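You operate a simulated robot arm through the tools that you are given. There is no shell and no other tool. Be economical: measure what you need, move in short steps, check, and stop when the job is done.

You run a simulated robot arm. Do the job below in one go: nothing can be reset, and whatever is moved stays where it is left.

JOB
Move the Mathis sticker back to its board, unclip the green box and take the egg out.
Fine: press the sticker flat; both clips open; lid and egg lie on the stool end of the table.

It is judged by the outcome, as a careful person would: the job done as asked, and still so three seconds after it is handed in. It fails if anything else is knocked over, pushed out of place, dropped, spilled or broken. Lids that push on must go on centred and level and be pressed home; caps that screw on are set level and turned clockwise until they are tight.

ROBOT AND FRAMES
A 6-joint arm with a two-finger parallel gripper, fixed in place. Base frame: the origin is at the foot of the arm, x ahead of it, y to its left, z up; the work surface is at about z = 0. Readings come in m, rad, newtons and seconds.
With the tool pointing down near the work surface it reaches from about 0.14 to 0.58 m from the base axis. Its first joint turns from -1.152 to 1.152 rad. Payload 2.1 kg.
The TCP is the grasp point between the finger pads, 0.03 m short of the fingertips. In the tool frame z runs along the fingers and y along their closing line. Largest opening 0.094 m; finger width 0.028, thickness 0.01; the body of the gripper, 0.05 by 0.096 m, starts 0.055 m behind the TCP.
Orientation is that of the tool frame in the base frame, as a unit quaternion [w, x, y, z]. With the fingers straight down and closing along the base's y, the tool's x points along the base's -x, its y along +y and its z along -z.

CONTROLS
- The arm moves only by the tool play_rows. Its argument "rows" is a list of rows, each an object of numbers (a shift or turn left out is 0, a gripper value left out holds the last): "tx", "ty", "tz": the shift along the base's x, y, z in m; "wx", "wy", "wz": the turn, a rotation vector about the base's x, y, z in rad; "fingers": the closure, from 0 (fully open) to 1 (shut). In form: [{"tx": .., "ty": .., "tz": .., "wx": .., "wy": .., "wz": .., "fingers": ..}, ...]. A call has 1 to 12 rows; each row shifts and turns the commanded pose from where the row before left it. Each row takes 0.2 s and may step no farther than 0.05 m and 0.15 rad from the row before; otherwise, or with a gripper value out of range, the whole call is refused. Where a pose cannot be reached the arm comes as near as it can. A force on the tool above 40 N (or 10 N above the force at the start of the call, whichever is more), or a blocked arm, ends the call early, and 0.2 s more pass. The fingers move at their own pace (about 0.072 m/s each) and stop on an object; they squeeze with about 43 N. The grip force told is the motor's: it shows also when the fingers shut on nothing. Time passes only in rows, and 0.2 s behind the last, so rows that do not move let the fingers close. It gives the time, the measured TCP pose, the force on the tool (base axes), the opening and the grip force at its end, in the units of the frame above (readings bear some noise).
- Cameras (640 x 400 px; columns grow to the right, rows downward): "scene" is fixed at [0.0617, -0.3738, 0.4976]; the picture's right is [0.73, -0.68, 0.00], its down [-0.30, -0.32, -0.90] and it looks along [0.61, 0.66, -0.44] (base axes); focal length 214 px, centre (320, 200). "wrist" rides on the gripper at [-0.037, 0, -0.058] in the tool frame; the picture's right is [0.00, -1.00, 0.00], its down [0.97, 0.00, -0.24] and it looks along [0.24, 0.00, 0.97] (tool axes); focal length 218 px, centre (320, 200).
- get_image(camera): a new picture of that camera. No time passes.
- probe_pixels(camera, pixels): for up to 12 pixels [column, row] of the newest picture of that camera ("zoom" is the newest enlarged one), the place [x, y, z] in the base frame of the surface seen there, good to about 0.002 m. No time passes.
- zoom(camera, box): a new picture of the part [left, top, right, bottom] of that camera's present view, enlarged. No time passes.
- sign_off(): hands the job in; it is judged then, once.

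Go step by step. Measure first, check grasps and placings, and put right what went wrong. The budget is 80 turns and 54 pictures, counting those below and the enlarged ones. Unless the task says otherwise, let go and move clear before handing in, and close with one line.

The tools are called after "Call:" as a command line: name --argument value ..., lists and objects as JSON in quotes. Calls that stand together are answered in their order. play_rows: Moves the arm, as the interface text tells. Its arguments: {"type":"object","properties":{"rows":{"type":"array","items":{"type":"object","properties":{"tx":{"type":"number"},"ty":{"type":"number"},"tz":{"type":"number"},"wx":{"type":"number"},"wy":{"type":"number"},"wz":{"type":"number"},"fingers":{"type":"number"}}}}},"required":["rows"]} The other tools are called the same way: get_image (camera) takes a picture; probe_pixels (camera, pixels) gives the place of the surface under pixels of a picture; zoom (camera, box) takes an enlarged picture of a part of a camera's view; sign_off () hands the job in.

At the start:

```text
time: 0.0
tool_pos: [0.3005, 0.1115, 0.41]
tool_rot: [0.002, 0.0, 1.0, 0.001]
contact_force: [-0.7, 0.0, 0.2]
gripper_width: 0.094
grip_force: 0.0
```

scene: 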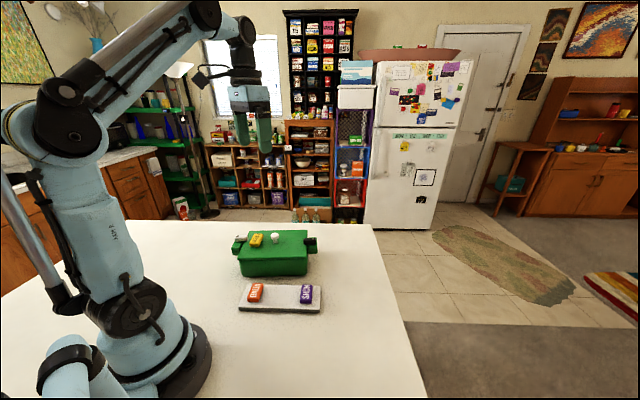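
wrist: 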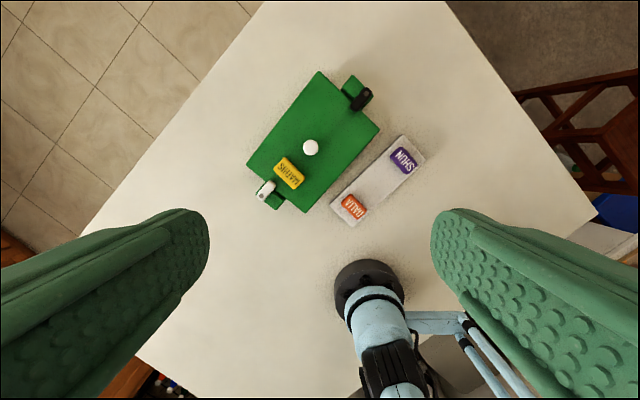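

The green box (scene ~275,252) has a yellow sticker and white knob on the lid, with a white clip and a black clip at its ends; the grey board holds two other stickers. I'll zoom in for detail.

Call:
zoom --camera "scene" --box '[220, 220, 340, 320]'

Call:
zoom --camera "wrist" --box '[230, 60, 440, 230]'

```text
4.00 times, centred on (280, 270) of scene
```

zoom: 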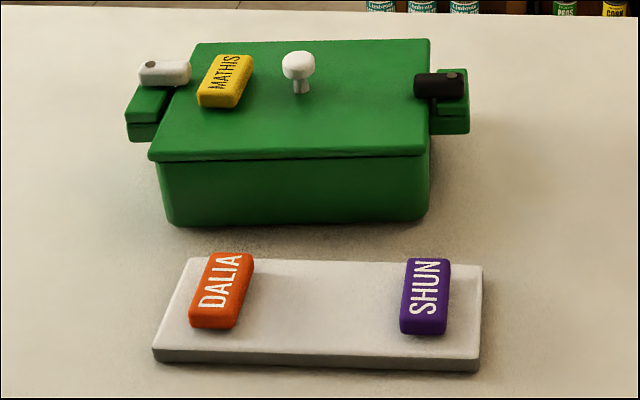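

```text
2.35 times, centred on (335, 145) of wrist
```

zoom: 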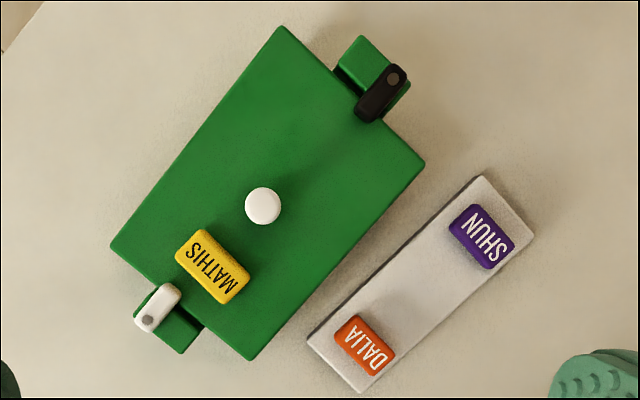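

The clips look like swivel bars with a grey pin at the outer end of each. I'll probe key points in the wrist zoom.

Call:
probe_pixels --camera "zoom" --pixels '[[280, 30], [420, 162], [250, 355], [115, 247], [262, 205], [148, 320], [172, 292], [393, 77], [366, 113], [345, 62], [190, 340], [205, 325]]'

Call:
probe_pixels --camera "zoom" --pixels '[[182, 255], [202, 234], [249, 278], [223, 303], [213, 268], [482, 180], [530, 235], [363, 388], [311, 340], [365, 345], [482, 236], [425, 288]]'

Call:
zoom --camera "scene" --box '[228, 225, 276, 255]'

Call:
zoom --camera "scene" --box '[280, 225, 328, 255]'

```text
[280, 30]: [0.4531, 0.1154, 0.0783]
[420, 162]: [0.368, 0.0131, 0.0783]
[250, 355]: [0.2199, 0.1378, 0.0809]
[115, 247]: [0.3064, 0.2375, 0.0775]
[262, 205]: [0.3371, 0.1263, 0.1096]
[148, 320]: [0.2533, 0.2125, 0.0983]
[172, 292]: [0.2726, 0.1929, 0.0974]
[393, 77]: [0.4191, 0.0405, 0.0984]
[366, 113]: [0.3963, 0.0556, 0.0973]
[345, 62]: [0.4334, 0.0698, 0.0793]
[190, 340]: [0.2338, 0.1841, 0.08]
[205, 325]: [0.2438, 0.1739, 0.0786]
```

```text
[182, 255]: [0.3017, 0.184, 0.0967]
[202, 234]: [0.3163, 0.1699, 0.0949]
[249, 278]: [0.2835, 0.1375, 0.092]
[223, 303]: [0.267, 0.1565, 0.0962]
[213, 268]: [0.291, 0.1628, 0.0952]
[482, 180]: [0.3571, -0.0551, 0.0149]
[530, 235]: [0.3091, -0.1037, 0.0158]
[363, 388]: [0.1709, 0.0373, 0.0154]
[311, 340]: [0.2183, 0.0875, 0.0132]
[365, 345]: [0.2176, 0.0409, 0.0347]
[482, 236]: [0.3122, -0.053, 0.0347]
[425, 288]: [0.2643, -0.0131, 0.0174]
```

```text
13.33 times, centred on (252, 240) of scene
```

zoom: 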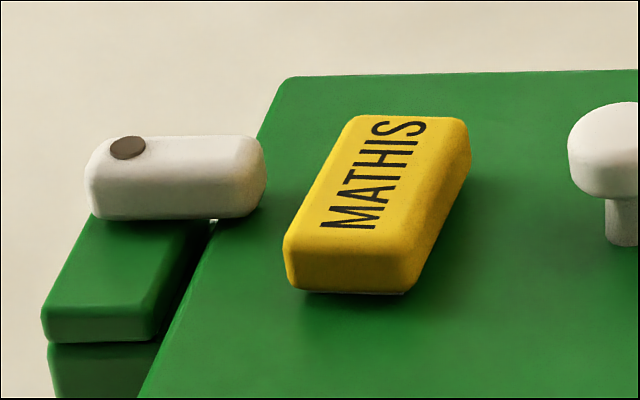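

```text
13.33 times, centred on (304, 240) of scene
```

zoom: 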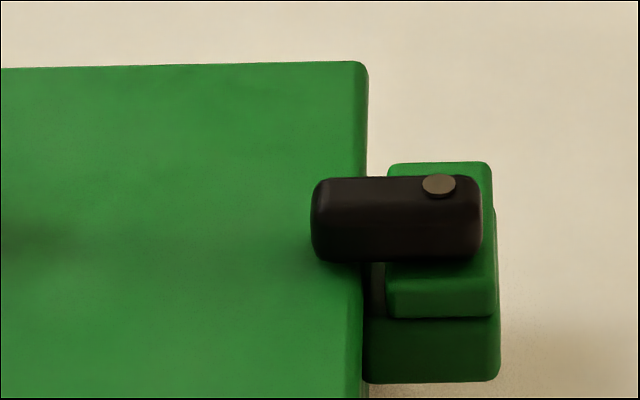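

Pins are at (0.253,0.2125) and (0.419,0.0405); the lid's top is at z 0.078 and its centre is (0.337,0.126). The Mathis slot looks like the board's middle, (0.265,-0.006). Next I'll find the stool and the table edges.

Call:
zoom --camera "wrist" --box '[440, 0, 640, 250]'

Call:
probe_pixels --camera "wrist" --pixels '[[270, 5], [180, 110], [90, 230], [447, 10], [520, 110], [590, 212], [560, 100], [620, 170], [570, 225], [600, 90], [150, 355], [620, 210]]'

Call:
probe_pixels --camera "scene" --pixels '[[365, 226], [395, 310], [420, 390], [300, 222], [200, 222], [120, 222], [20, 290], [520, 165], [350, 380], [300, 350]]'

```text
1.60 times, centred on (540, 125) of wrist
```

zoom: 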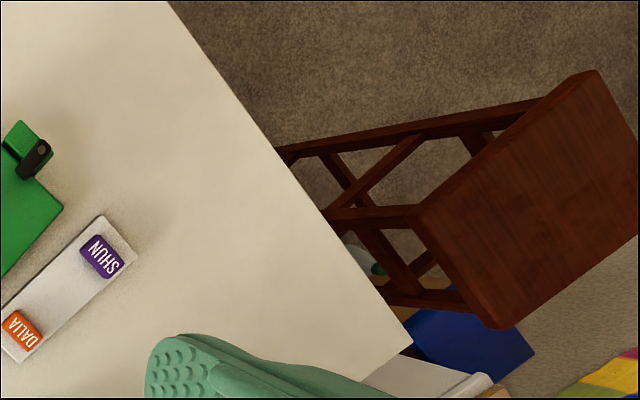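

```text
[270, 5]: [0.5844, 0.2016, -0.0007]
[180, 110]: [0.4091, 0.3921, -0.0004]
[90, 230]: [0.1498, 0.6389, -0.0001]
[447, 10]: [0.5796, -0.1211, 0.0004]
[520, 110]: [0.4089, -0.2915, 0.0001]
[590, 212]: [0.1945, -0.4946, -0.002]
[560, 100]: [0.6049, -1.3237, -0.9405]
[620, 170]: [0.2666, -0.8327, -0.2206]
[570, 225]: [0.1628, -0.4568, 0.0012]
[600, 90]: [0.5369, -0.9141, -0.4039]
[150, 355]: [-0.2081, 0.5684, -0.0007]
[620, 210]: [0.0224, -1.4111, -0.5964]
```

```text
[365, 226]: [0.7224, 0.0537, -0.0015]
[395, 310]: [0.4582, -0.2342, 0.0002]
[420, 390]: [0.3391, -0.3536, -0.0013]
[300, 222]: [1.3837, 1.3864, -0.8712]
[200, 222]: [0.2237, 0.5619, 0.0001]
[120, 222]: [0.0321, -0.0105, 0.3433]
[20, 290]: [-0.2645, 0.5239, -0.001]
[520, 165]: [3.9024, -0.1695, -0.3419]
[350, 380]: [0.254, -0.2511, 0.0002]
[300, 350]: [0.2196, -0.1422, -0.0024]
```

The stool lies beyond the table's (+x,−y) edge, where (x−y)/√2 ≈ 0.48. I'll open the white clip first, so I'll close the fingers, turn the closing line along the box's long axis and hover beside that clip.

Call:
play_rows --rows '[{"tx": -0.0016, "ty": 0.01875, "tz": -0.035, "wz": 0.146, "fingers": 1}, {"tx": -0.0016, "ty": 0.01875, "tz": -0.035, "wz": 0.146}, {"tx": -0.0016, "ty": 0.01875, "tz": -0.035, "wz": 0.146}, {"tx": -0.0016, "ty": 0.01875, "tz": -0.035, "wz": 0.146}, {"tx": -0.0016, "ty": 0.01875, "tz": -0.035, "wz": 0.146}, {"tx": -0.0016, "ty": 0.01875, "tz": -0.035, "wz": 0.146}, {}, {}]'

Call:
get_image --camera "wrist"

```text
time: 1.8
tool_pos: [0.2935, 0.2241, 0.2009]
tool_rot: [0.0, -0.425, 0.905, 0.0]
contact_force: [-0.6, 0.4, 0.3]
gripper_width: 0.0001
grip_force: 33.2
```

```text
46 pictures are left
```

wrist: 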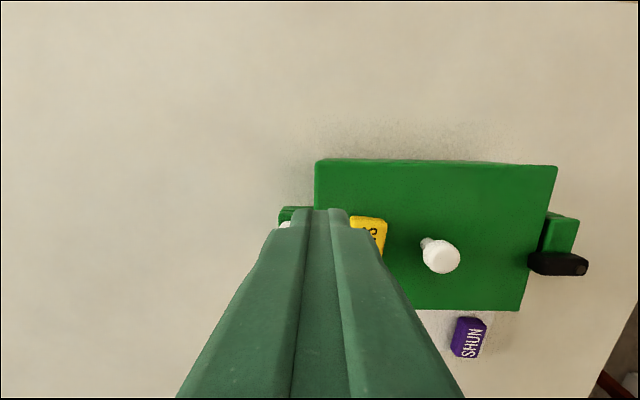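

The tool is aligned with the box. Now I'll descend beside the white clip on its −v side, with the fingertips at about z 0.085, then push gently toward +v.

Call:
play_rows --rows '[{"tz": -0.03}, {"tz": -0.03}, {"tz": -0.026}, {}, {"tx": -0.0064, "ty": -0.0077}, {"tx": -0.0064, "ty": -0.0077}, {}]'

Call:
zoom --camera "scene" --box '[220, 215, 300, 265]'

```text
time: 3.4
tool_pos: [0.2767, 0.2096, 0.1162]
tool_rot: [0.001, -0.425, 0.905, 0.001]
contact_force: [-0.7, -0.5, -0.6]
gripper_width: 0.0
grip_force: 33.0
```

```text
8.00 times, centred on (260, 240) of scene
```

zoom: 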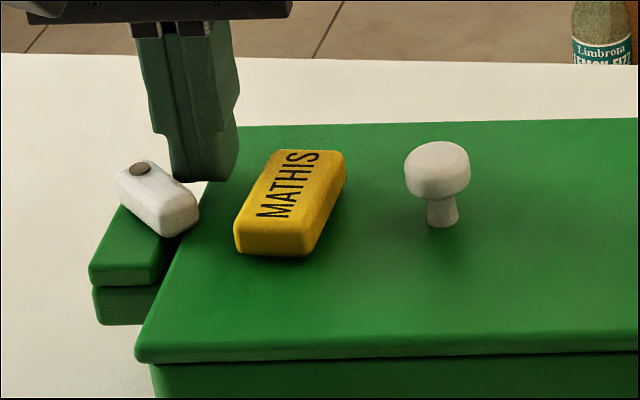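

The white clip is swinging toward the lug with almost no force. I'll keep pushing +v, then outward (+u).

Call:
play_rows --rows '[{"tx": -0.0064, "ty": -0.0077}, {"tx": -0.0064, "ty": -0.0077}, {"tx": -0.0045, "ty": -0.0053}, {"tx": -0.0046, "ty": 0.0039}, {"tx": -0.0046, "ty": 0.0039}, {}]'

Call:
zoom --camera "scene" --box '[220, 215, 300, 265]'

```text
time: 4.8
tool_pos: [0.252, 0.1962, 0.1148]
tool_rot: [0.0, -0.424, 0.906, 0.001]
contact_force: [1.6, -1.6, -0.6]
gripper_width: 0.0001
grip_force: 33.0
```

```text
8.00 times, centred on (260, 240) of scene
```

zoom: 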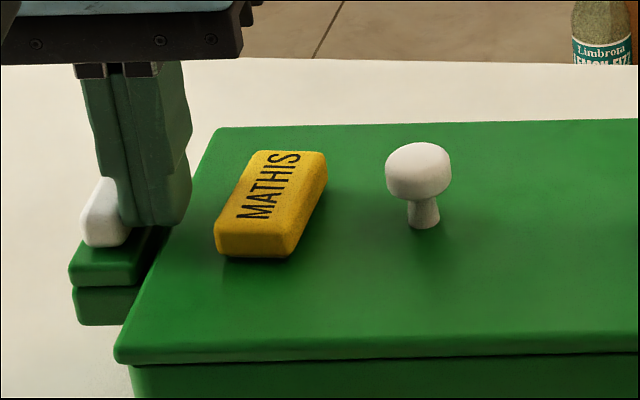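

The white clip is open, lying along its lug, but the box slid several mm. I'll lift clear and look from above.

Call:
play_rows --rows '[{"tx": 0.003, "ty": -0.0025}, {"tz": 0.04}, {"tz": 0.04, "tx": 0.01, "ty": -0.025}, {"tz": 0.04, "tx": 0.01, "ty": -0.025, "fingers": 0}, {"tz": 0.02, "tx": 0.01, "ty": -0.025}, {"tx": 0.01, "ty": -0.02}, {}, {}]'

Call:
get_image --camera "wrist"

```text
time: 6.6
tool_pos: [0.2953, 0.0985, 0.254]
tool_rot: [0.001, -0.423, 0.906, 0.002]
contact_force: [0.1, 0.0, -0.2]
gripper_width: 0.0943
grip_force: 0.2
```

```text
43 pictures are left
```

wrist: 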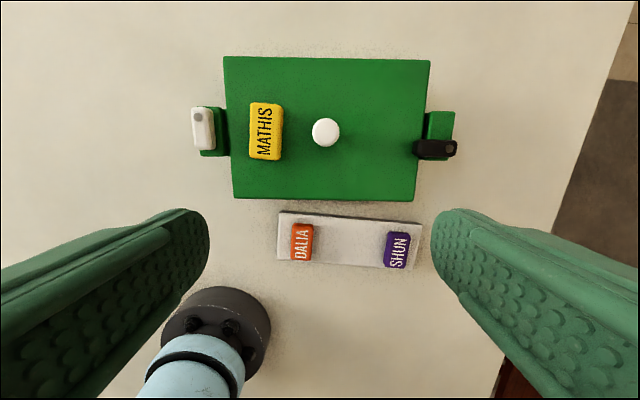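

The white clip is fully off the lid (202,130). I'll probe the new positions.

Call:
probe_pixels --camera "wrist" --pixels '[[226, 60], [427, 63], [412, 196], [237, 195], [326, 132], [449, 148], [420, 149], [265, 132], [253, 106], [279, 107], [279, 157], [252, 157]]'

Call:
probe_pixels --camera "wrist" --pixels '[[302, 242], [397, 250], [281, 215], [420, 227], [411, 266], [279, 257], [296, 226], [311, 227], [311, 259], [293, 258], [389, 234], [408, 236]]'

```text
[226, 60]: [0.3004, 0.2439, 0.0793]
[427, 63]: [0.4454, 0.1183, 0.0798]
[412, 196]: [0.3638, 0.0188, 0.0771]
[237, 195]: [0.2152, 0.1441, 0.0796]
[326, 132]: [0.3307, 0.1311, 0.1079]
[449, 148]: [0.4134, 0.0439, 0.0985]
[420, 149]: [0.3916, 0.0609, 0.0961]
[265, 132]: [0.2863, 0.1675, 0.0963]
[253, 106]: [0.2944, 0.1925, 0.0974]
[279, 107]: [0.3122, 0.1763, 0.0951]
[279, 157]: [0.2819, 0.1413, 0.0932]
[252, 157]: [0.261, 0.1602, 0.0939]
```

```text
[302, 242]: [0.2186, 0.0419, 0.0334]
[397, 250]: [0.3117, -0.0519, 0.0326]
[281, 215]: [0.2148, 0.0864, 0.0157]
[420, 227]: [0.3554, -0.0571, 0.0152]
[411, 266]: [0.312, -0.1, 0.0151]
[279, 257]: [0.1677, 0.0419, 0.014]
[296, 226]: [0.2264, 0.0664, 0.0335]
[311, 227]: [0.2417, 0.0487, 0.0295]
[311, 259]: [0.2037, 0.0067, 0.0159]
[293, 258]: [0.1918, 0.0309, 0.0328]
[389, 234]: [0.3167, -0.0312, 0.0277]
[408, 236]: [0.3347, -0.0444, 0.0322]
```

The Mathis centre is (0.287,0.168) and its long side runs at about 46°. I'll set a 5 cm opening, hover over it, descend and grip.

Call:
play_rows --rows '[{"tx": -0.004, "ty": 0.035, "tz": -0.03, "wz": -0.05, "fingers": 0.468}, {"tx": -0.0039, "ty": 0.0341, "tz": -0.03}, {}, {"tz": -0.04}, {"tz": -0.03}, {"tz": -0.012}, {}]'

Call:
zoom --camera "scene" --box '[220, 205, 316, 265]'

```text
time: 8.2
tool_pos: [0.2875, 0.1694, 0.1136]
tool_rot: [0.0, -0.402, 0.916, 0.001]
contact_force: [-0.5, 0.6, -0.2]
gripper_width: 0.0503
grip_force: 0.0
```

```text
6.67 times, centred on (268, 235) of scene
```

zoom: 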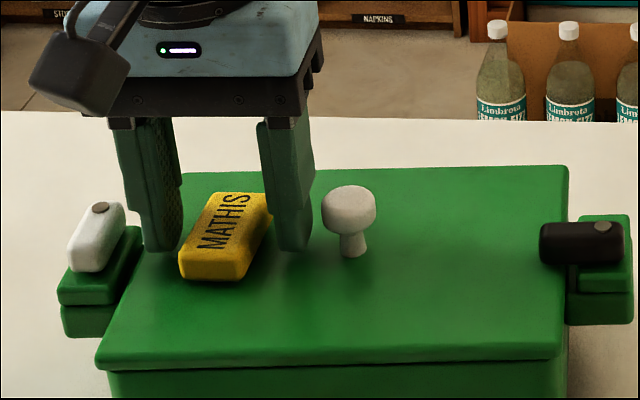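

The fingers straddle the sticker with clearance from the knob, so I'll close and lift a little.

Call:
play_rows --rows '[{"fingers": 1}, {}, {}, {"tz": 0.02}, {"tz": 0.03}, {}]'

Call:
zoom --camera "scene" --box '[220, 205, 316, 265]'

```text
time: 9.6
tool_pos: [0.2853, 0.169, 0.163]
tool_rot: [0.001, -0.402, 0.916, 0.001]
contact_force: [-0.3, -0.3, 0.4]
gripper_width: 0.0268
grip_force: 42.9
```

```text
6.67 times, centred on (268, 235) of scene
```

zoom: 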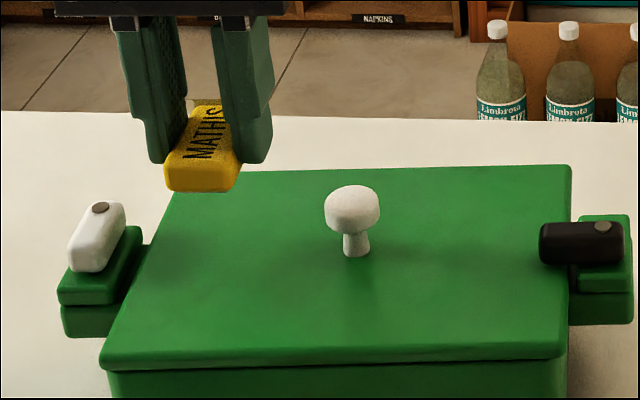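

The sticker is held (width 0.027), with its bottom about 35 mm below the TCP. I'll carry it over the middle of the board at (0.264,−0.0065), turn it −0.045 rad to match, and check before setting it down.

Call:
play_rows --rows '[{"tx": -0.005, "ty": -0.044, "wz": -0.02}, {"tx": -0.005, "ty": -0.044, "wz": -0.025}, {"tx": -0.005, "ty": -0.044}, {"tx": -0.0063, "ty": -0.0435}, {}, {"tz": -0.045}, {"tz": -0.04}, {}]'

Call:
zoom --camera "scene" --box '[230, 260, 342, 330]'

Call:
get_image --camera "wrist"

```text
time: 11.4
tool_pos: [0.2654, -0.0049, 0.078]
tool_rot: [0.0, -0.382, 0.924, 0.002]
contact_force: [-0.3, 0.5, 0.1]
gripper_width: 0.0267
grip_force: 43.1
```

```text
5.71 times, centred on (286, 295) of scene
```

zoom: 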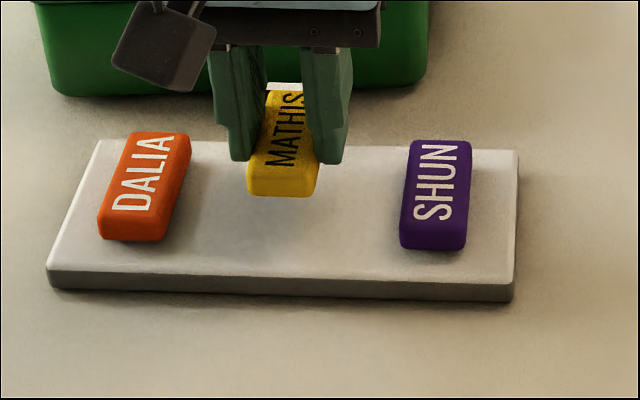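

```text
39 pictures are left
```

wrist: 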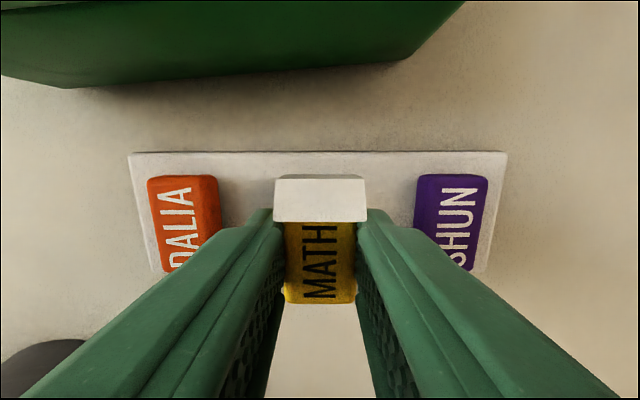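

Something white shows at the sticker's rear end (wrist 320,198). I'll zoom in on it before placing.

Call:
zoom --camera "wrist" --box '[240, 150, 400, 320]'

Call:
probe_pixels --camera "wrist" --pixels '[[320, 185], [320, 200], [320, 217], [320, 226], [320, 260], [320, 290], [290, 290], [350, 290], [320, 178], [320, 300]]'

Call:
zoom --camera "scene" --box '[264, 270, 300, 300]'

```text
2.35 times, centred on (320, 235) of wrist
```

zoom: 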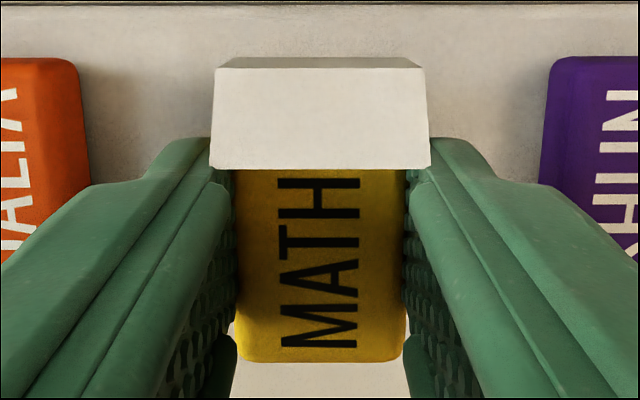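

```text
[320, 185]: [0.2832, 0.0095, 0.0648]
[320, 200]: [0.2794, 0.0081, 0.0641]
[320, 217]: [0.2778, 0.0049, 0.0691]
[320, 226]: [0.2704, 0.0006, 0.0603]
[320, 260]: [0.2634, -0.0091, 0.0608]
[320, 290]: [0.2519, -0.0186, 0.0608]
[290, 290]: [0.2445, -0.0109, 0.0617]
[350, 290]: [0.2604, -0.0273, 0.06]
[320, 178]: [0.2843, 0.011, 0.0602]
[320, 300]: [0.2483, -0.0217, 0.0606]
```

```text
13.33 times, centred on (282, 285) of scene
```

zoom: 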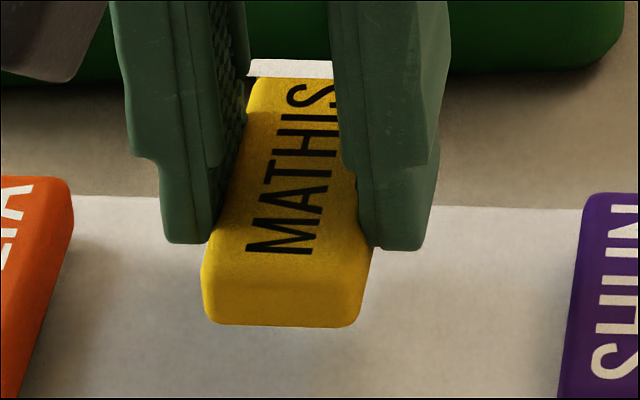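

The sticker seems to have a white strip (a curled tab) at its rear end, reaching z≈0.069. The sticker itself is centred at about (0.264,−0.007), so I'll lower it to the board, watching the force.

Call:
play_rows --rows '[{"tz": -0.015}, {"tz": -0.008}, {"tz": -0.003}, {"tz": -0.002}, {"tz": -0.001}, {}]'

Call:
zoom --camera "scene" --box '[230, 260, 342, 330]'

```text
time: 12.8
tool_pos: [0.2657, -0.0083, 0.0508]
tool_rot: [0.0, -0.381, 0.925, 0.001]
contact_force: [-1.1, 1.4, 22.7]
gripper_width: 0.0265
grip_force: 42.4
```

```text
5.71 times, centred on (286, 295) of scene
```

zoom: 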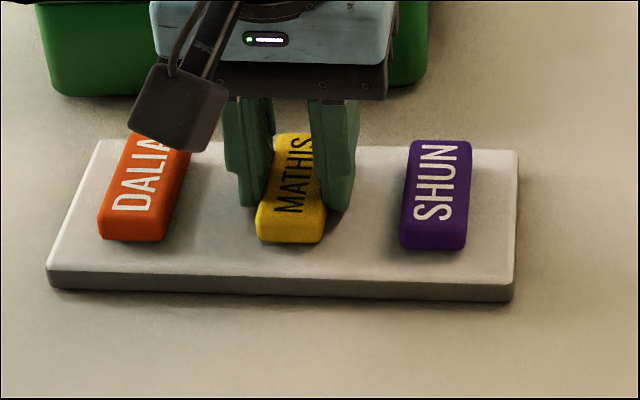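

It is in contact (23 N up) and on the board in line with the others. I'll open partially, lift straight up and inspect.

Call:
play_rows --rows '[{"tz": 0.001, "fingers": 0.5}, {}, {}, {"tz": 0.03}, {"tz": 0.04}, {"tz": 0.04}, {}]'

Call:
get_image --camera "wrist"

Call:
zoom --camera "scene" --box '[230, 260, 342, 330]'

```text
time: 14.4
tool_pos: [0.2659, -0.0094, 0.158]
tool_rot: [0.0, -0.38, 0.925, 0.001]
contact_force: [0.6, -1.3, 0.3]
gripper_width: 0.0469
grip_force: 0.1
```

```text
35 pictures are left
```

wrist: 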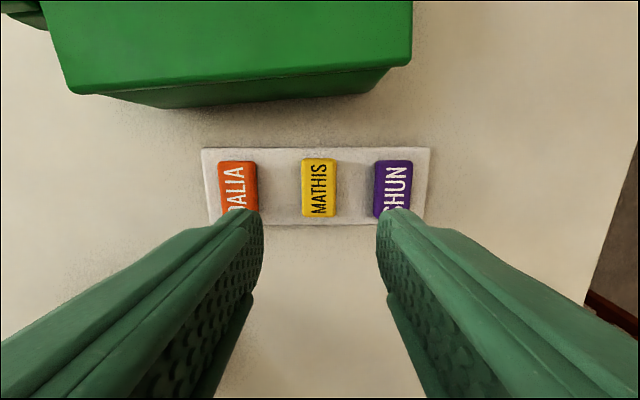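

```text
5.71 times, centred on (286, 295) of scene
```

zoom: 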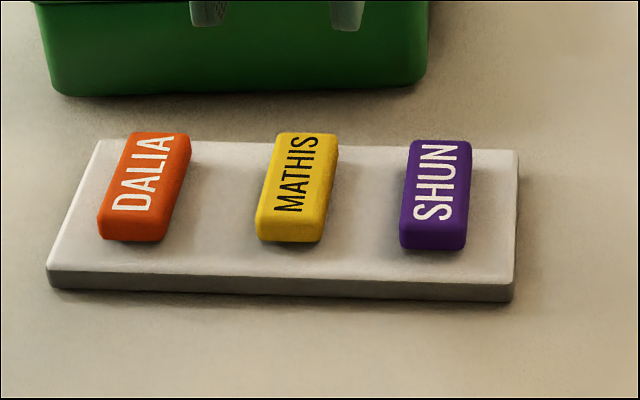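

Mathis sits in line between the other two. Now I'll press it flat with closed fingers on its centre.

Call:
play_rows --rows '[{"fingers": 1}, {}, {}, {"tz": -0.045}, {"tz": -0.038}, {"tz": -0.007}, {"tz": -0.003}, {"tz": -0.002}, {"tz": -0.001}, {}]'

```text
time: 16.6
tool_pos: [0.2655, -0.0075, 0.0638]
tool_rot: [0.0, -0.381, 0.925, 0.0]
contact_force: [-0.4, -0.1, -0.1]
gripper_width: 0.0002
grip_force: 33.2
```

Not in contact yet (force ~0 at z 0.064), so I'll continue in 1–2 mm steps.

Call:
play_rows --rows '[{"tz": -0.001}, {"tz": -0.001}, {"tz": -0.001}, {}]'

```text
time: 17.3
tool_pos: [0.2661, -0.0081, 0.063]
tool_rot: [-0.001, -0.381, 0.925, 0.002]
contact_force: [-2.1, 1.0, 26.8]
gripper_width: 0.0
grip_force: 32.8
stopped in row 3: the force on the tool passed its limit (the readings are from after the stop); the commanded pose is now the measured one
```

The sticker is pressed with more than 26 N. Next is the black clip: I'll mirror the white-clip motion from its +v side, which should also nudge the box back to where it was.

Call:
play_rows --rows '[{"tz": 0.05}, {"tz": 0.05}, {"tx": 0.037, "ty": 0.014, "wz": 0.073}, {"tx": 0.037, "ty": 0.014}, {"tx": 0.0362, "ty": 0.0137}, {}, {"tz": -0.03}, {"tz": -0.018}, {}]'

Call:
zoom --camera "scene" --box '[260, 215, 340, 265]'

```text
time: 19.3
tool_pos: [0.3766, 0.0325, 0.1154]
tool_rot: [-0.001, -0.414, 0.91, 0.002]
contact_force: [0.1, -0.1, -0.4]
gripper_width: 0.0001
grip_force: 32.9
```

```text
8.00 times, centred on (300, 240) of scene
```

zoom: 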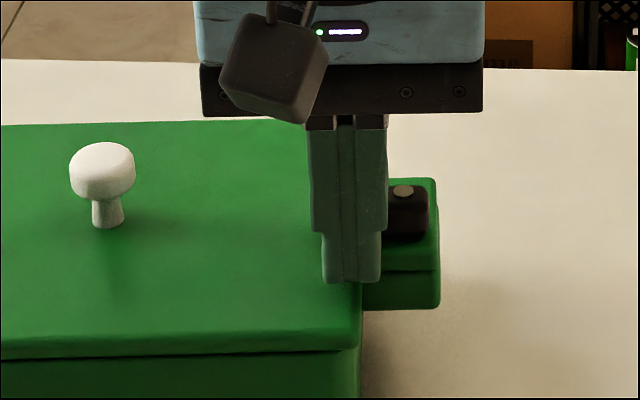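

Positioned in front of the black clip's tip. I'll sweep toward −v (0.655,0.756).

Call:
play_rows --rows '[{"tx": 0.0052, "ty": 0.006}, {"tx": 0.0052, "ty": 0.006}, {"tx": 0.0052, "ty": 0.006}, {"tx": 0.0052, "ty": 0.006}, {"tx": 0.0052, "ty": 0.006}, {"tx": 0.0045, "ty": 0.005}, {}]'

Call:
zoom --camera "scene" --box '[260, 215, 340, 265]'

```text
time: 20.9
tool_pos: [0.406, 0.0688, 0.1157]
tool_rot: [-0.001, -0.415, 0.91, 0.002]
contact_force: [-0.3, 0.0, -0.3]
gripper_width: 0.0
grip_force: 32.9
```

```text
8.00 times, centred on (300, 240) of scene
```

zoom: 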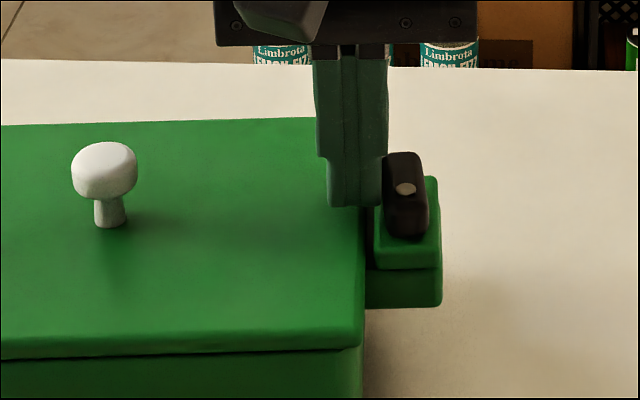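

The black clip is open at about 90°. A small outward push seats it and nudges the box back.

Call:
play_rows --rows '[{"tx": 0.0046, "ty": -0.0039}, {"tx": 0.0046, "ty": -0.0039}, {}, {"tx": -0.003, "ty": 0.0026}, {"tz": 0.04}, {"tz": 0.04, "tx": -0.02, "ty": -0.015}, {"tz": 0.04, "tx": -0.03, "ty": -0.015, "fingers": 0.3}, {"tz": 0.02, "tx": -0.04, "ty": -0.015}, {}]'

Call:
get_image --camera "wrist"

```text
refused: row 7 steps farther than a row can; nothing moved
```

```text
31 pictures are left
```

wrist: 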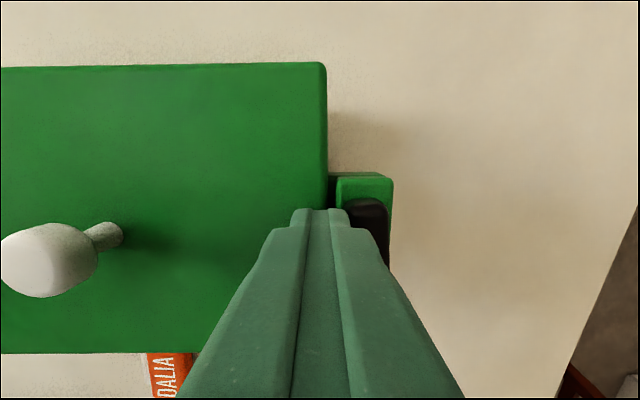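

One step was too long and the call was refused. I'll retry with smaller ones.

Call:
play_rows --rows '[{"tx": 0.0046, "ty": -0.0039}, {"tx": 0.0046, "ty": -0.0039}, {}, {"tx": -0.003, "ty": 0.0026}, {"tz": 0.04}, {"tz": 0.035, "tx": -0.02, "ty": -0.012}, {"tz": 0.035, "tx": -0.025, "ty": -0.012, "fingers": 0.3}, {"tz": 0.03, "tx": -0.035, "ty": -0.012}, {"tx": -0.025, "ty": -0.01}, {}]'

Call:
get_image --camera "wrist"

```text
time: 23.1
tool_pos: [0.3063, 0.0165, 0.2534]
tool_rot: [-0.002, -0.415, 0.91, 0.001]
contact_force: [-0.9, -0.7, -0.5]
gripper_width: 0.0659
grip_force: 0.1
```

```text
30 pictures are left
```

wrist: 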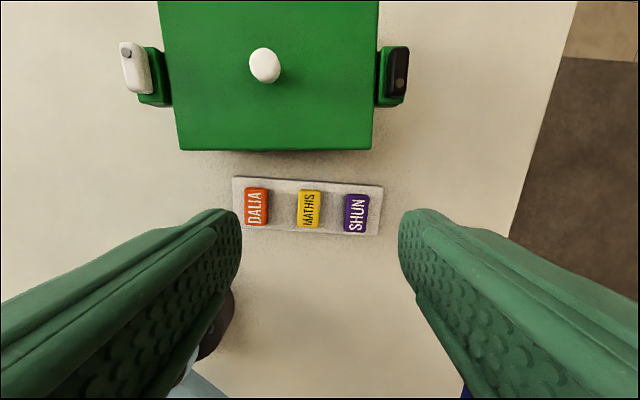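

Both clips now lie along their lugs, off the lid (135,68 and 397,70). I'll probe the knob, lid, stickers and table edge.

Call:
probe_pixels --camera "wrist" --pixels '[[265, 60], [265, 52], [255, 65], [277, 65], [182, 147], [370, 147], [309, 210], [256, 208], [356, 214], [550, 100], [520, 200], [510, 230]]'

Call:
zoom --camera "scene" --box '[248, 220, 312, 260]'

```text
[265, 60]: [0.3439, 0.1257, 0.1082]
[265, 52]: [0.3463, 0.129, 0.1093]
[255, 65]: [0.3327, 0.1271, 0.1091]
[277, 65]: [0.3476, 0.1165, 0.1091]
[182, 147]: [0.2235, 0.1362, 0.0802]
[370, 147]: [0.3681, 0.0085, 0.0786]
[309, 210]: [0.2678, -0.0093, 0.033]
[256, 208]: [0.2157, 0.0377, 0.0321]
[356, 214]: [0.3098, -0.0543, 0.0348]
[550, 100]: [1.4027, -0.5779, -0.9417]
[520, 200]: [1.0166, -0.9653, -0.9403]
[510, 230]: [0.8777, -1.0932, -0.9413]
```

```text
10.00 times, centred on (280, 240) of scene
```

zoom: 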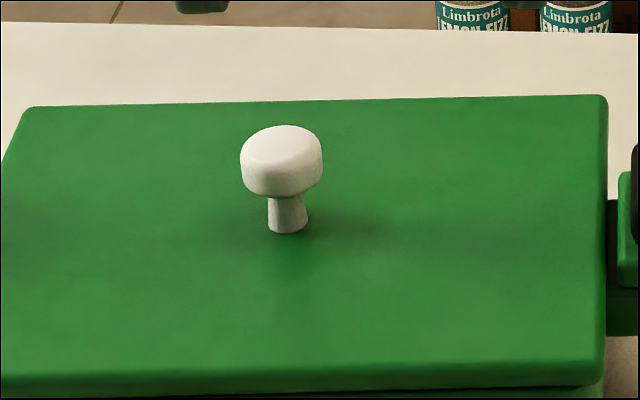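

The knob centre is about (0.339,0.1225), with its head at z≈0.095–0.109. I'll move over it, descend and close.

Call:
play_rows --rows '[{"tx": 0.011, "ty": 0.0353}, {"tx": 0.011, "ty": 0.0353}, {"tx": 0.0107, "ty": 0.0354}, {}, {"tz": -0.05}, {"tz": -0.05}, {"tz": -0.03}, {"tz": -0.011}, {}]'

Call:
zoom --camera "scene" --box '[240, 205, 320, 255]'

```text
time: 25.1
tool_pos: [0.3394, 0.1238, 0.1149]
tool_rot: [-0.001, -0.414, 0.91, 0.002]
contact_force: [0.7, -0.2, -0.7]
gripper_width: 0.0655
grip_force: 0.1
```

```text
8.00 times, centred on (280, 230) of scene
```

zoom: 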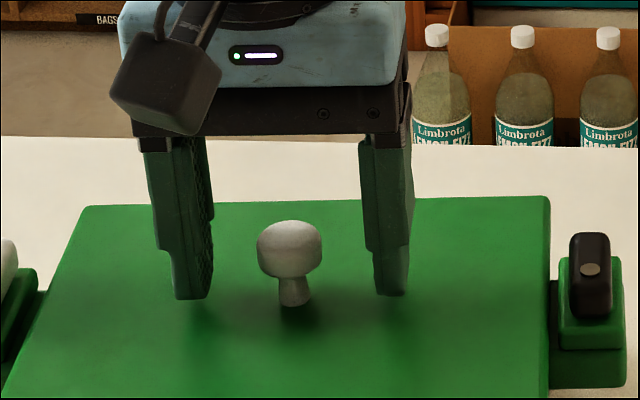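

The knob is centred between the fingers. I'll close and lift slowly.

Call:
play_rows --rows '[{"fingers": 1}, {}, {}, {}, {"tz": 0.01}, {"tz": 0.015}, {"tz": 0.02}, {"tz": 0.02}, {}]'

Call:
get_image --camera "scene"

```text
time: 27.1
tool_pos: [0.3394, 0.1235, 0.1786]
tool_rot: [-0.001, -0.415, 0.91, 0.002]
contact_force: [1.0, 0.6, -0.2]
gripper_width: 0.0232
grip_force: 43.1
```

```text
27 pictures are left
```

scene: 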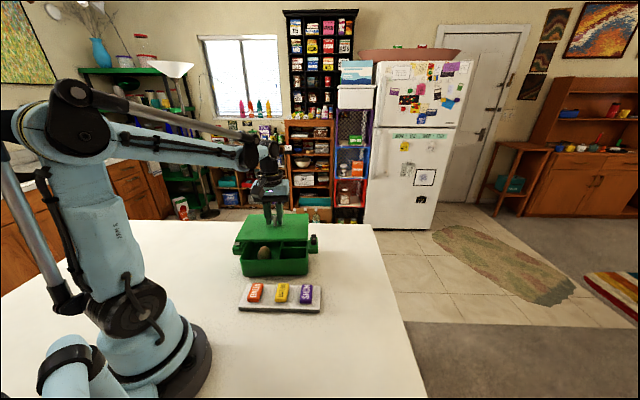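

The lid is up and the egg is visible in the box (262,252). I'll raise it a bit more and look closely at the lid and box.

Call:
play_rows --rows '[{"tz": 0.02}, {"tz": 0.02}, {}]'

Call:
zoom --camera "scene" --box '[224, 180, 336, 290]'

```text
time: 27.9
tool_pos: [0.3403, 0.1239, 0.2185]
tool_rot: [0.0, -0.415, 0.91, 0.001]
contact_force: [-0.7, 0.4, -0.5]
gripper_width: 0.0231
grip_force: 43.0
```

```text
3.64 times, centred on (280, 235) of scene
```

zoom: 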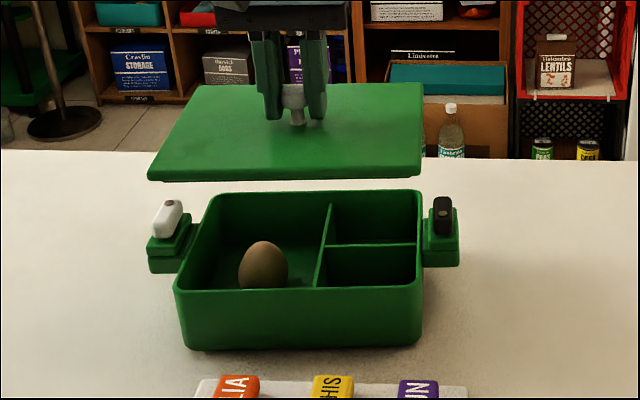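

The lid is level and held, and the egg sits in the left compartment. I'll carry the lid to the stool end, around (0.258,−0.258).

Call:
play_rows --rows '[{"tx": -0.0075, "ty": -0.0347}, {"tx": -0.0075, "ty": -0.0347}, {"tx": -0.0075, "ty": -0.0347}, {"tx": -0.0075, "ty": -0.0347}, {"tx": -0.0075, "ty": -0.0347}, {"tx": -0.0075, "ty": -0.0347}, {"tx": -0.0075, "ty": -0.0347}, {"tx": -0.0075, "ty": -0.0347}, {"tx": -0.0075, "ty": -0.0347}, {"tx": -0.0075, "ty": -0.0347}, {"tx": -0.0075, "ty": -0.0347}, {}]'

Call:
get_image --camera "scene"

Call:
get_image --camera "wrist"

```text
time: 30.5
tool_pos: [0.2559, -0.2604, 0.2196]
tool_rot: [-0.001, -0.414, 0.91, 0.001]
contact_force: [0.5, -0.4, -0.5]
gripper_width: 0.0231
grip_force: 43.0
```

```text
25 pictures are left
```

scene: 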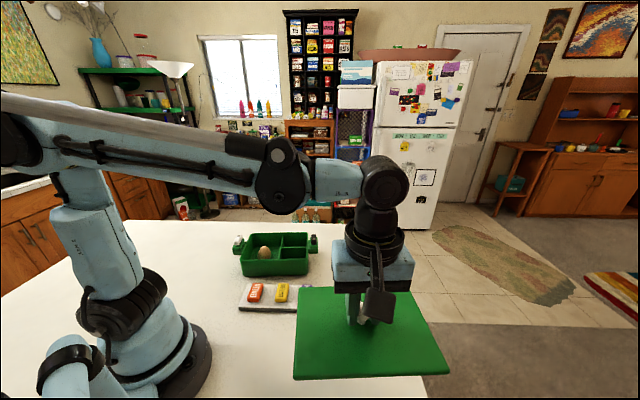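

```text
24 pictures are left
```

wrist: 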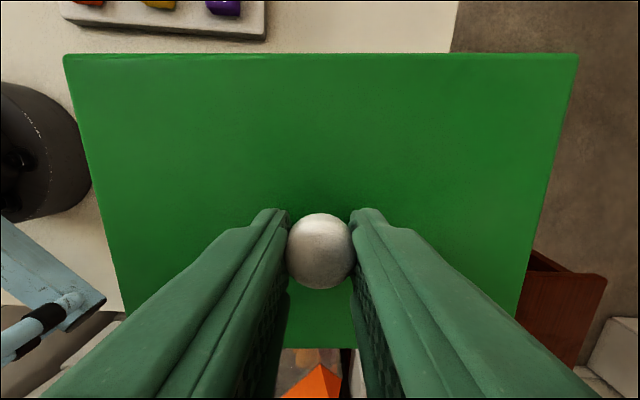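

The lid is over the free stool-end area, with its far edge at s≈0.463 against the table edge at 0.489. I'll lower it to just above the table.

Call:
play_rows --rows '[{"tz": -0.04}, {"tz": -0.04}, {"tz": -0.04}, {"tz": -0.03}, {"tz": -0.008}, {}]'

Call:
get_image --camera "scene"

```text
time: 31.9
tool_pos: [0.2564, -0.2595, 0.0609]
tool_rot: [0.0, -0.415, 0.91, 0.001]
contact_force: [0.0, 0.0, 0.5]
gripper_width: 0.0233
grip_force: 42.6
```

```text
23 pictures are left
```

scene: 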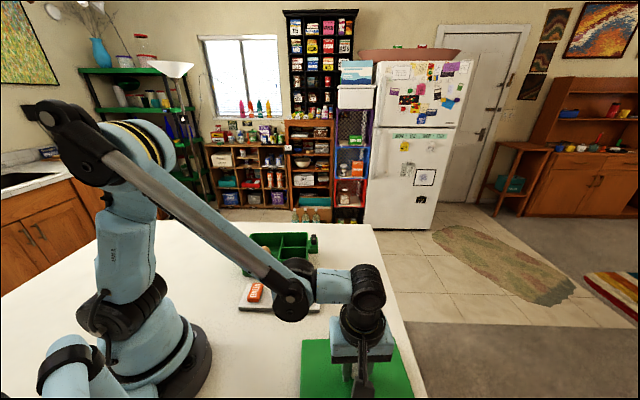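

The lid is over the table with clearance. I'll lower it in small steps until it touches.

Call:
play_rows --rows '[{"tz": -0.006}, {"tz": -0.004}, {"tz": -0.003}, {"tz": -0.002}, {}]'

```text
time: 32.6
tool_pos: [0.2561, -0.2583, 0.0501]
tool_rot: [-0.001, -0.415, 0.91, 0.003]
contact_force: [0.5, 0.4, 14.7]
gripper_width: 0.0233
grip_force: 42.7
stopped in row 3: the force on the tool passed its limit (the readings are from after the stop); the commanded pose is now the measured one
```

Contact at TCP z 0.050, so the lid is down. I'll release and rise.

Call:
play_rows --rows '[{"fingers": 0.6}, {}, {"fingers": 0.3}, {}, {"tz": 0.04}, {"tz": 0.05}, {"tz": 0.05}, {"tz": 0.04}]'

Call:
get_image --camera "wrist"

Call:
get_image --camera "scene"

```text
time: 34.4
tool_pos: [0.2569, -0.2597, 0.231]
tool_rot: [-0.001, -0.414, 0.91, 0.002]
contact_force: [-0.2, -0.3, 0.4]
gripper_width: 0.066
grip_force: 0.1
```

```text
22 pictures are left
```

wrist: 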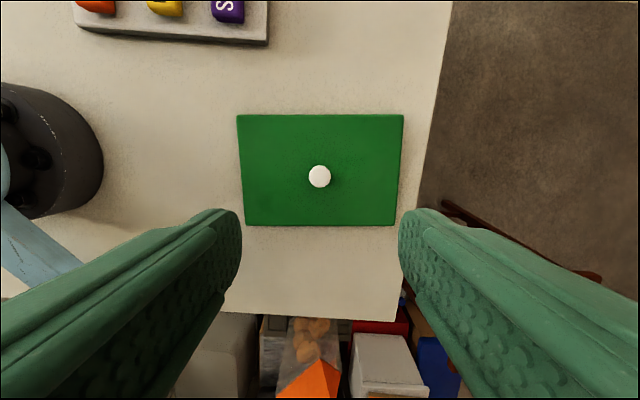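

```text
21 pictures are left
```

scene: 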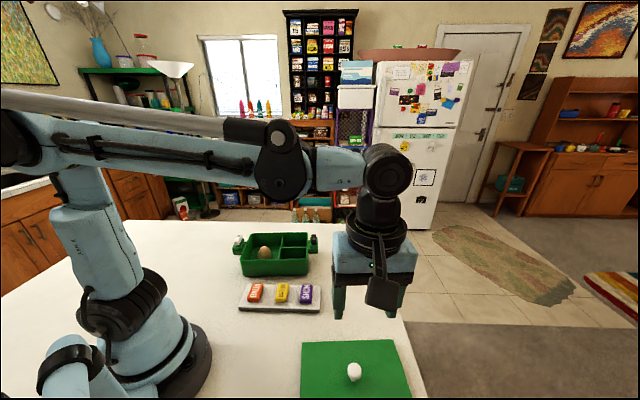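

The lid lies flat on the stool end. Now I'll locate the egg from the scene view.

Call:
probe_pixels --camera "scene" --pixels '[[264, 247], [264, 252], [264, 256], [260, 253], [268, 253], [350, 300], [380, 310], [340, 330]]'

Call:
play_rows --rows '[{"ty": 0.045}, {"ty": 0.045}, {"ty": 0.045}, {"ty": 0.045}, {"ty": 0.045}, {"ty": 0.045}, {"ty": 0.045}, {"tx": -0.01, "ty": 0.015, "fingers": 0}, {}]'

Call:
get_image --camera "wrist"

```text
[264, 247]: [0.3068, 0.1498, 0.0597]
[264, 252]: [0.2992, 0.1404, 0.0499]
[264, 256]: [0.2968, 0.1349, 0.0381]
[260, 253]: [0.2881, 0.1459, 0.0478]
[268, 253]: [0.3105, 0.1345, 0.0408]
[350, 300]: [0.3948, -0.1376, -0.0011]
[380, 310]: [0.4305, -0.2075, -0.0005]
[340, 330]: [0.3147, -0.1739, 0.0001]
```

```text
time: 36.4
tool_pos: [0.2462, 0.0698, 0.2312]
tool_rot: [-0.001, -0.415, 0.91, 0.002]
contact_force: [-1.3, 0.5, 0.0]
gripper_width: 0.0941
grip_force: 0.2
```

```text
20 pictures are left
```

wrist: 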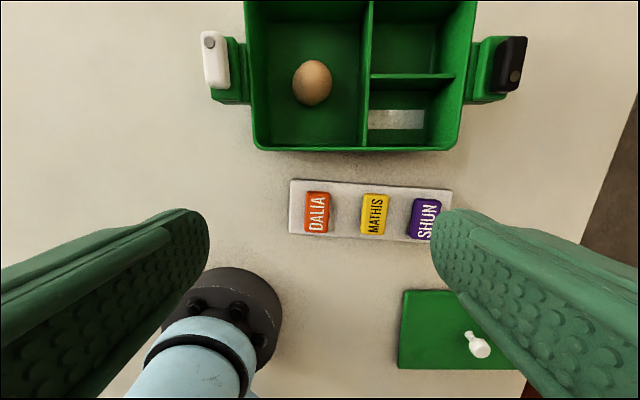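

The egg is at wrist (312,82) in the left compartment; I'll probe the egg and the compartment walls.

Call:
probe_pixels --camera "wrist" --pixels '[[312, 82], [294, 82], [330, 84], [312, 62], [314, 103], [270, 120], [367, 100], [251, 110], [300, 148], [340, 130], [303, 64], [325, 98]]'

Call:
zoom --camera "wrist" --box '[240, 0, 400, 160]'

Call:
zoom --camera "scene" --box '[236, 225, 316, 285]'

```text
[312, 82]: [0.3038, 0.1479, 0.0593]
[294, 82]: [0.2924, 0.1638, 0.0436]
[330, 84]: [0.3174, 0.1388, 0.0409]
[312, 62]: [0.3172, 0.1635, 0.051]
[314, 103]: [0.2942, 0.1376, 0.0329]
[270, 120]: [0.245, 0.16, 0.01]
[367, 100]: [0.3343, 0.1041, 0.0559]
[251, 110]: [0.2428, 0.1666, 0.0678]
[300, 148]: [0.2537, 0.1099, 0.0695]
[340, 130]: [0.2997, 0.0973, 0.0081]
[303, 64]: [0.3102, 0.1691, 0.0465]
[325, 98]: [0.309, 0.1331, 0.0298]
```

```text
2.50 times, centred on (320, 80) of wrist
```

zoom: 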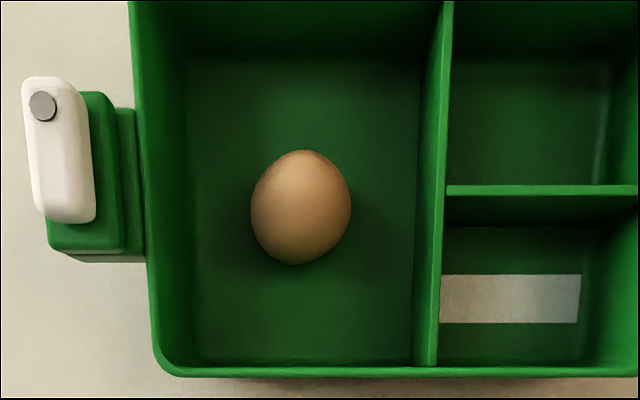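

```text
6.67 times, centred on (276, 255) of scene
```

zoom: 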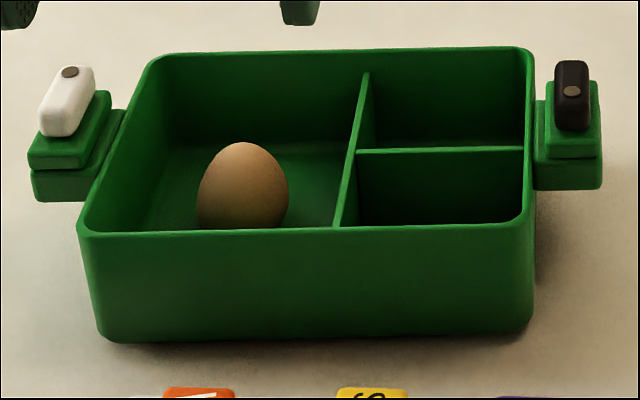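

The egg stands upright at about (0.305,0.151), top z 0.06, about 4 cm wide. The compartment has more room along v, so I'll turn the gripper −90° to close along v and hover above it.

Call:
play_rows --rows '[{"tx": 0.0053, "ty": 0.0074, "wz": -0.1428, "fingers": 0.2}, {"tx": 0.0053, "ty": 0.0074, "wz": -0.1428}, {"tx": 0.0053, "ty": 0.0074, "wz": -0.1428}, {"tx": 0.0053, "ty": 0.0074, "wz": -0.1428}, {"tx": 0.0053, "ty": 0.0074, "wz": -0.1428}, {"tx": 0.0053, "ty": 0.0074, "wz": -0.1428}, {"tx": 0.0053, "ty": 0.0074, "wz": -0.1428}, {"tx": 0.0053, "ty": 0.0074, "wz": -0.1428}, {"tx": 0.0053, "ty": 0.0074, "wz": -0.1428}, {"tx": 0.0053, "ty": 0.0074, "wz": -0.1428}, {"tx": 0.0053, "ty": 0.0074, "wz": -0.1428}, {}]'

Call:
get_image --camera "wrist"

```text
time: 39.0
tool_pos: [0.3065, 0.1535, 0.2312]
tool_rot: [0.002, 0.351, 0.936, 0.002]
contact_force: [0.3, 0.8, -0.1]
gripper_width: 0.0752
grip_force: 0.0
```

```text
17 pictures are left
```

wrist: 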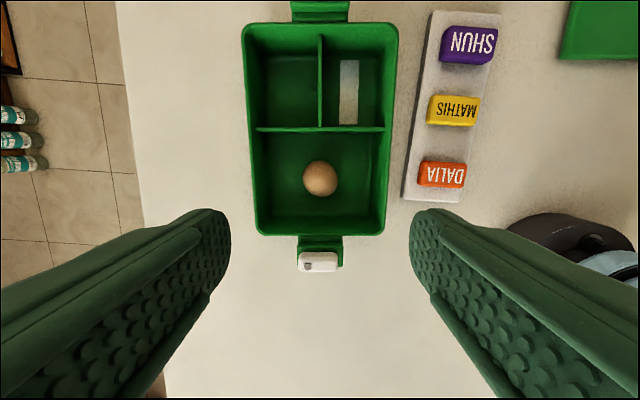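

The egg is laterally centred at (320,179). I'll probe its edges for the other axis.

Call:
probe_pixels --camera "wrist" --pixels '[[320, 179], [305, 180], [335, 180], [320, 163], [320, 194], [320, 150], [320, 129], [320, 225]]'

```text
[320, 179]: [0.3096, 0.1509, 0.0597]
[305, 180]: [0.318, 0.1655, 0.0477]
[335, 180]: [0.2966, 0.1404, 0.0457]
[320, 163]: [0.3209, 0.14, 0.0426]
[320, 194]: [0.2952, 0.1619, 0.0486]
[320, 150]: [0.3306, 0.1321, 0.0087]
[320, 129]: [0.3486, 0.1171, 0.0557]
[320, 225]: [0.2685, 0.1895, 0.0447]
```

The egg centre is about (0.307,0.152), directly below. I'll narrow to 6 cm and descend so the tips sit at z≈0.017.

Call:
play_rows --rows '[{"tx": 0.001, "ty": -0.001, "fingers": 0.35}, {"tz": -0.045}, {"tz": -0.045}, {"tz": -0.03}, {"tz": -0.03}, {"tz": -0.02}, {"tz": -0.014}, {}]'

Call:
zoom --camera "scene" --box '[226, 205, 322, 285]'

```text
time: 40.8
tool_pos: [0.307, 0.1532, 0.0468]
tool_rot: [0.001, 0.35, 0.937, 0.002]
contact_force: [0.6, 0.3, -0.3]
gripper_width: 0.061
grip_force: 0.2
```

```text
5.00 times, centred on (274, 245) of scene
```

zoom: 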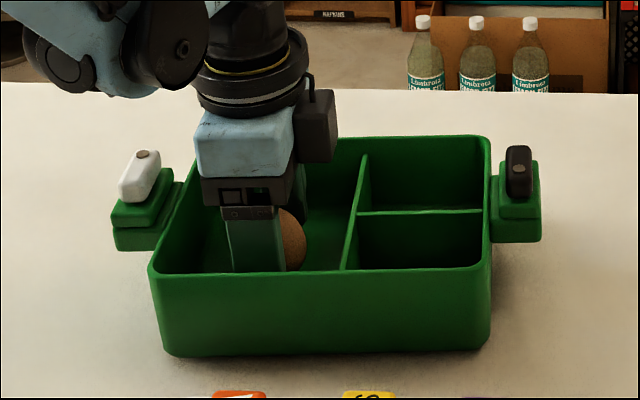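

The parallax explains the offset, and the fingers straddle the egg. I'll close gently in steps.

Call:
play_rows --rows '[{"fingers": 0.5}, {"fingers": 0.54}, {"fingers": 0.57}, {}]'

```text
time: 41.8
tool_pos: [0.3064, 0.1529, 0.0473]
tool_rot: [0.002, 0.35, 0.937, 0.003]
contact_force: [-0.5, -0.3, -0.7]
gripper_width: 0.0414
grip_force: 30.4
```

It is gripped at 41 mm with 30 N, a gentle hold. I'll lift slowly.

Call:
play_rows --rows '[{"tz": 0.01}, {"tz": 0.02}, {"tz": 0.03}, {"tz": 0.04}, {"tz": 0.04}, {}]'

Call:
zoom --camera "scene" --box '[226, 165, 322, 285]'

```text
time: 43.2
tool_pos: [0.3057, 0.1531, 0.1869]
tool_rot: [0.001, 0.351, 0.936, 0.002]
contact_force: [0.2, -0.2, -0.2]
gripper_width: 0.0416
grip_force: 1.1
```

```text
3.33 times, centred on (274, 225) of scene
```

zoom: 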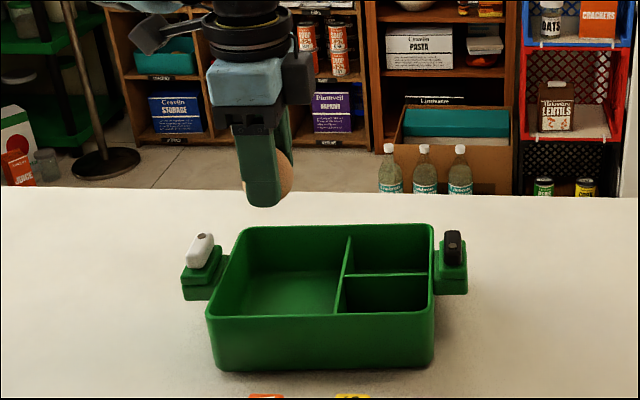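

The egg is out, but the grip force reads only 1.1 N. I'll tighten slightly before carrying it.

Call:
play_rows --rows '[{"fingers": 0.58}, {}]'

```text
time: 43.8
tool_pos: [0.3048, 0.1529, 0.1866]
tool_rot: [0.001, 0.351, 0.936, 0.002]
contact_force: [0.4, -0.1, -0.9]
gripper_width: 0.0409
grip_force: 43.0
```

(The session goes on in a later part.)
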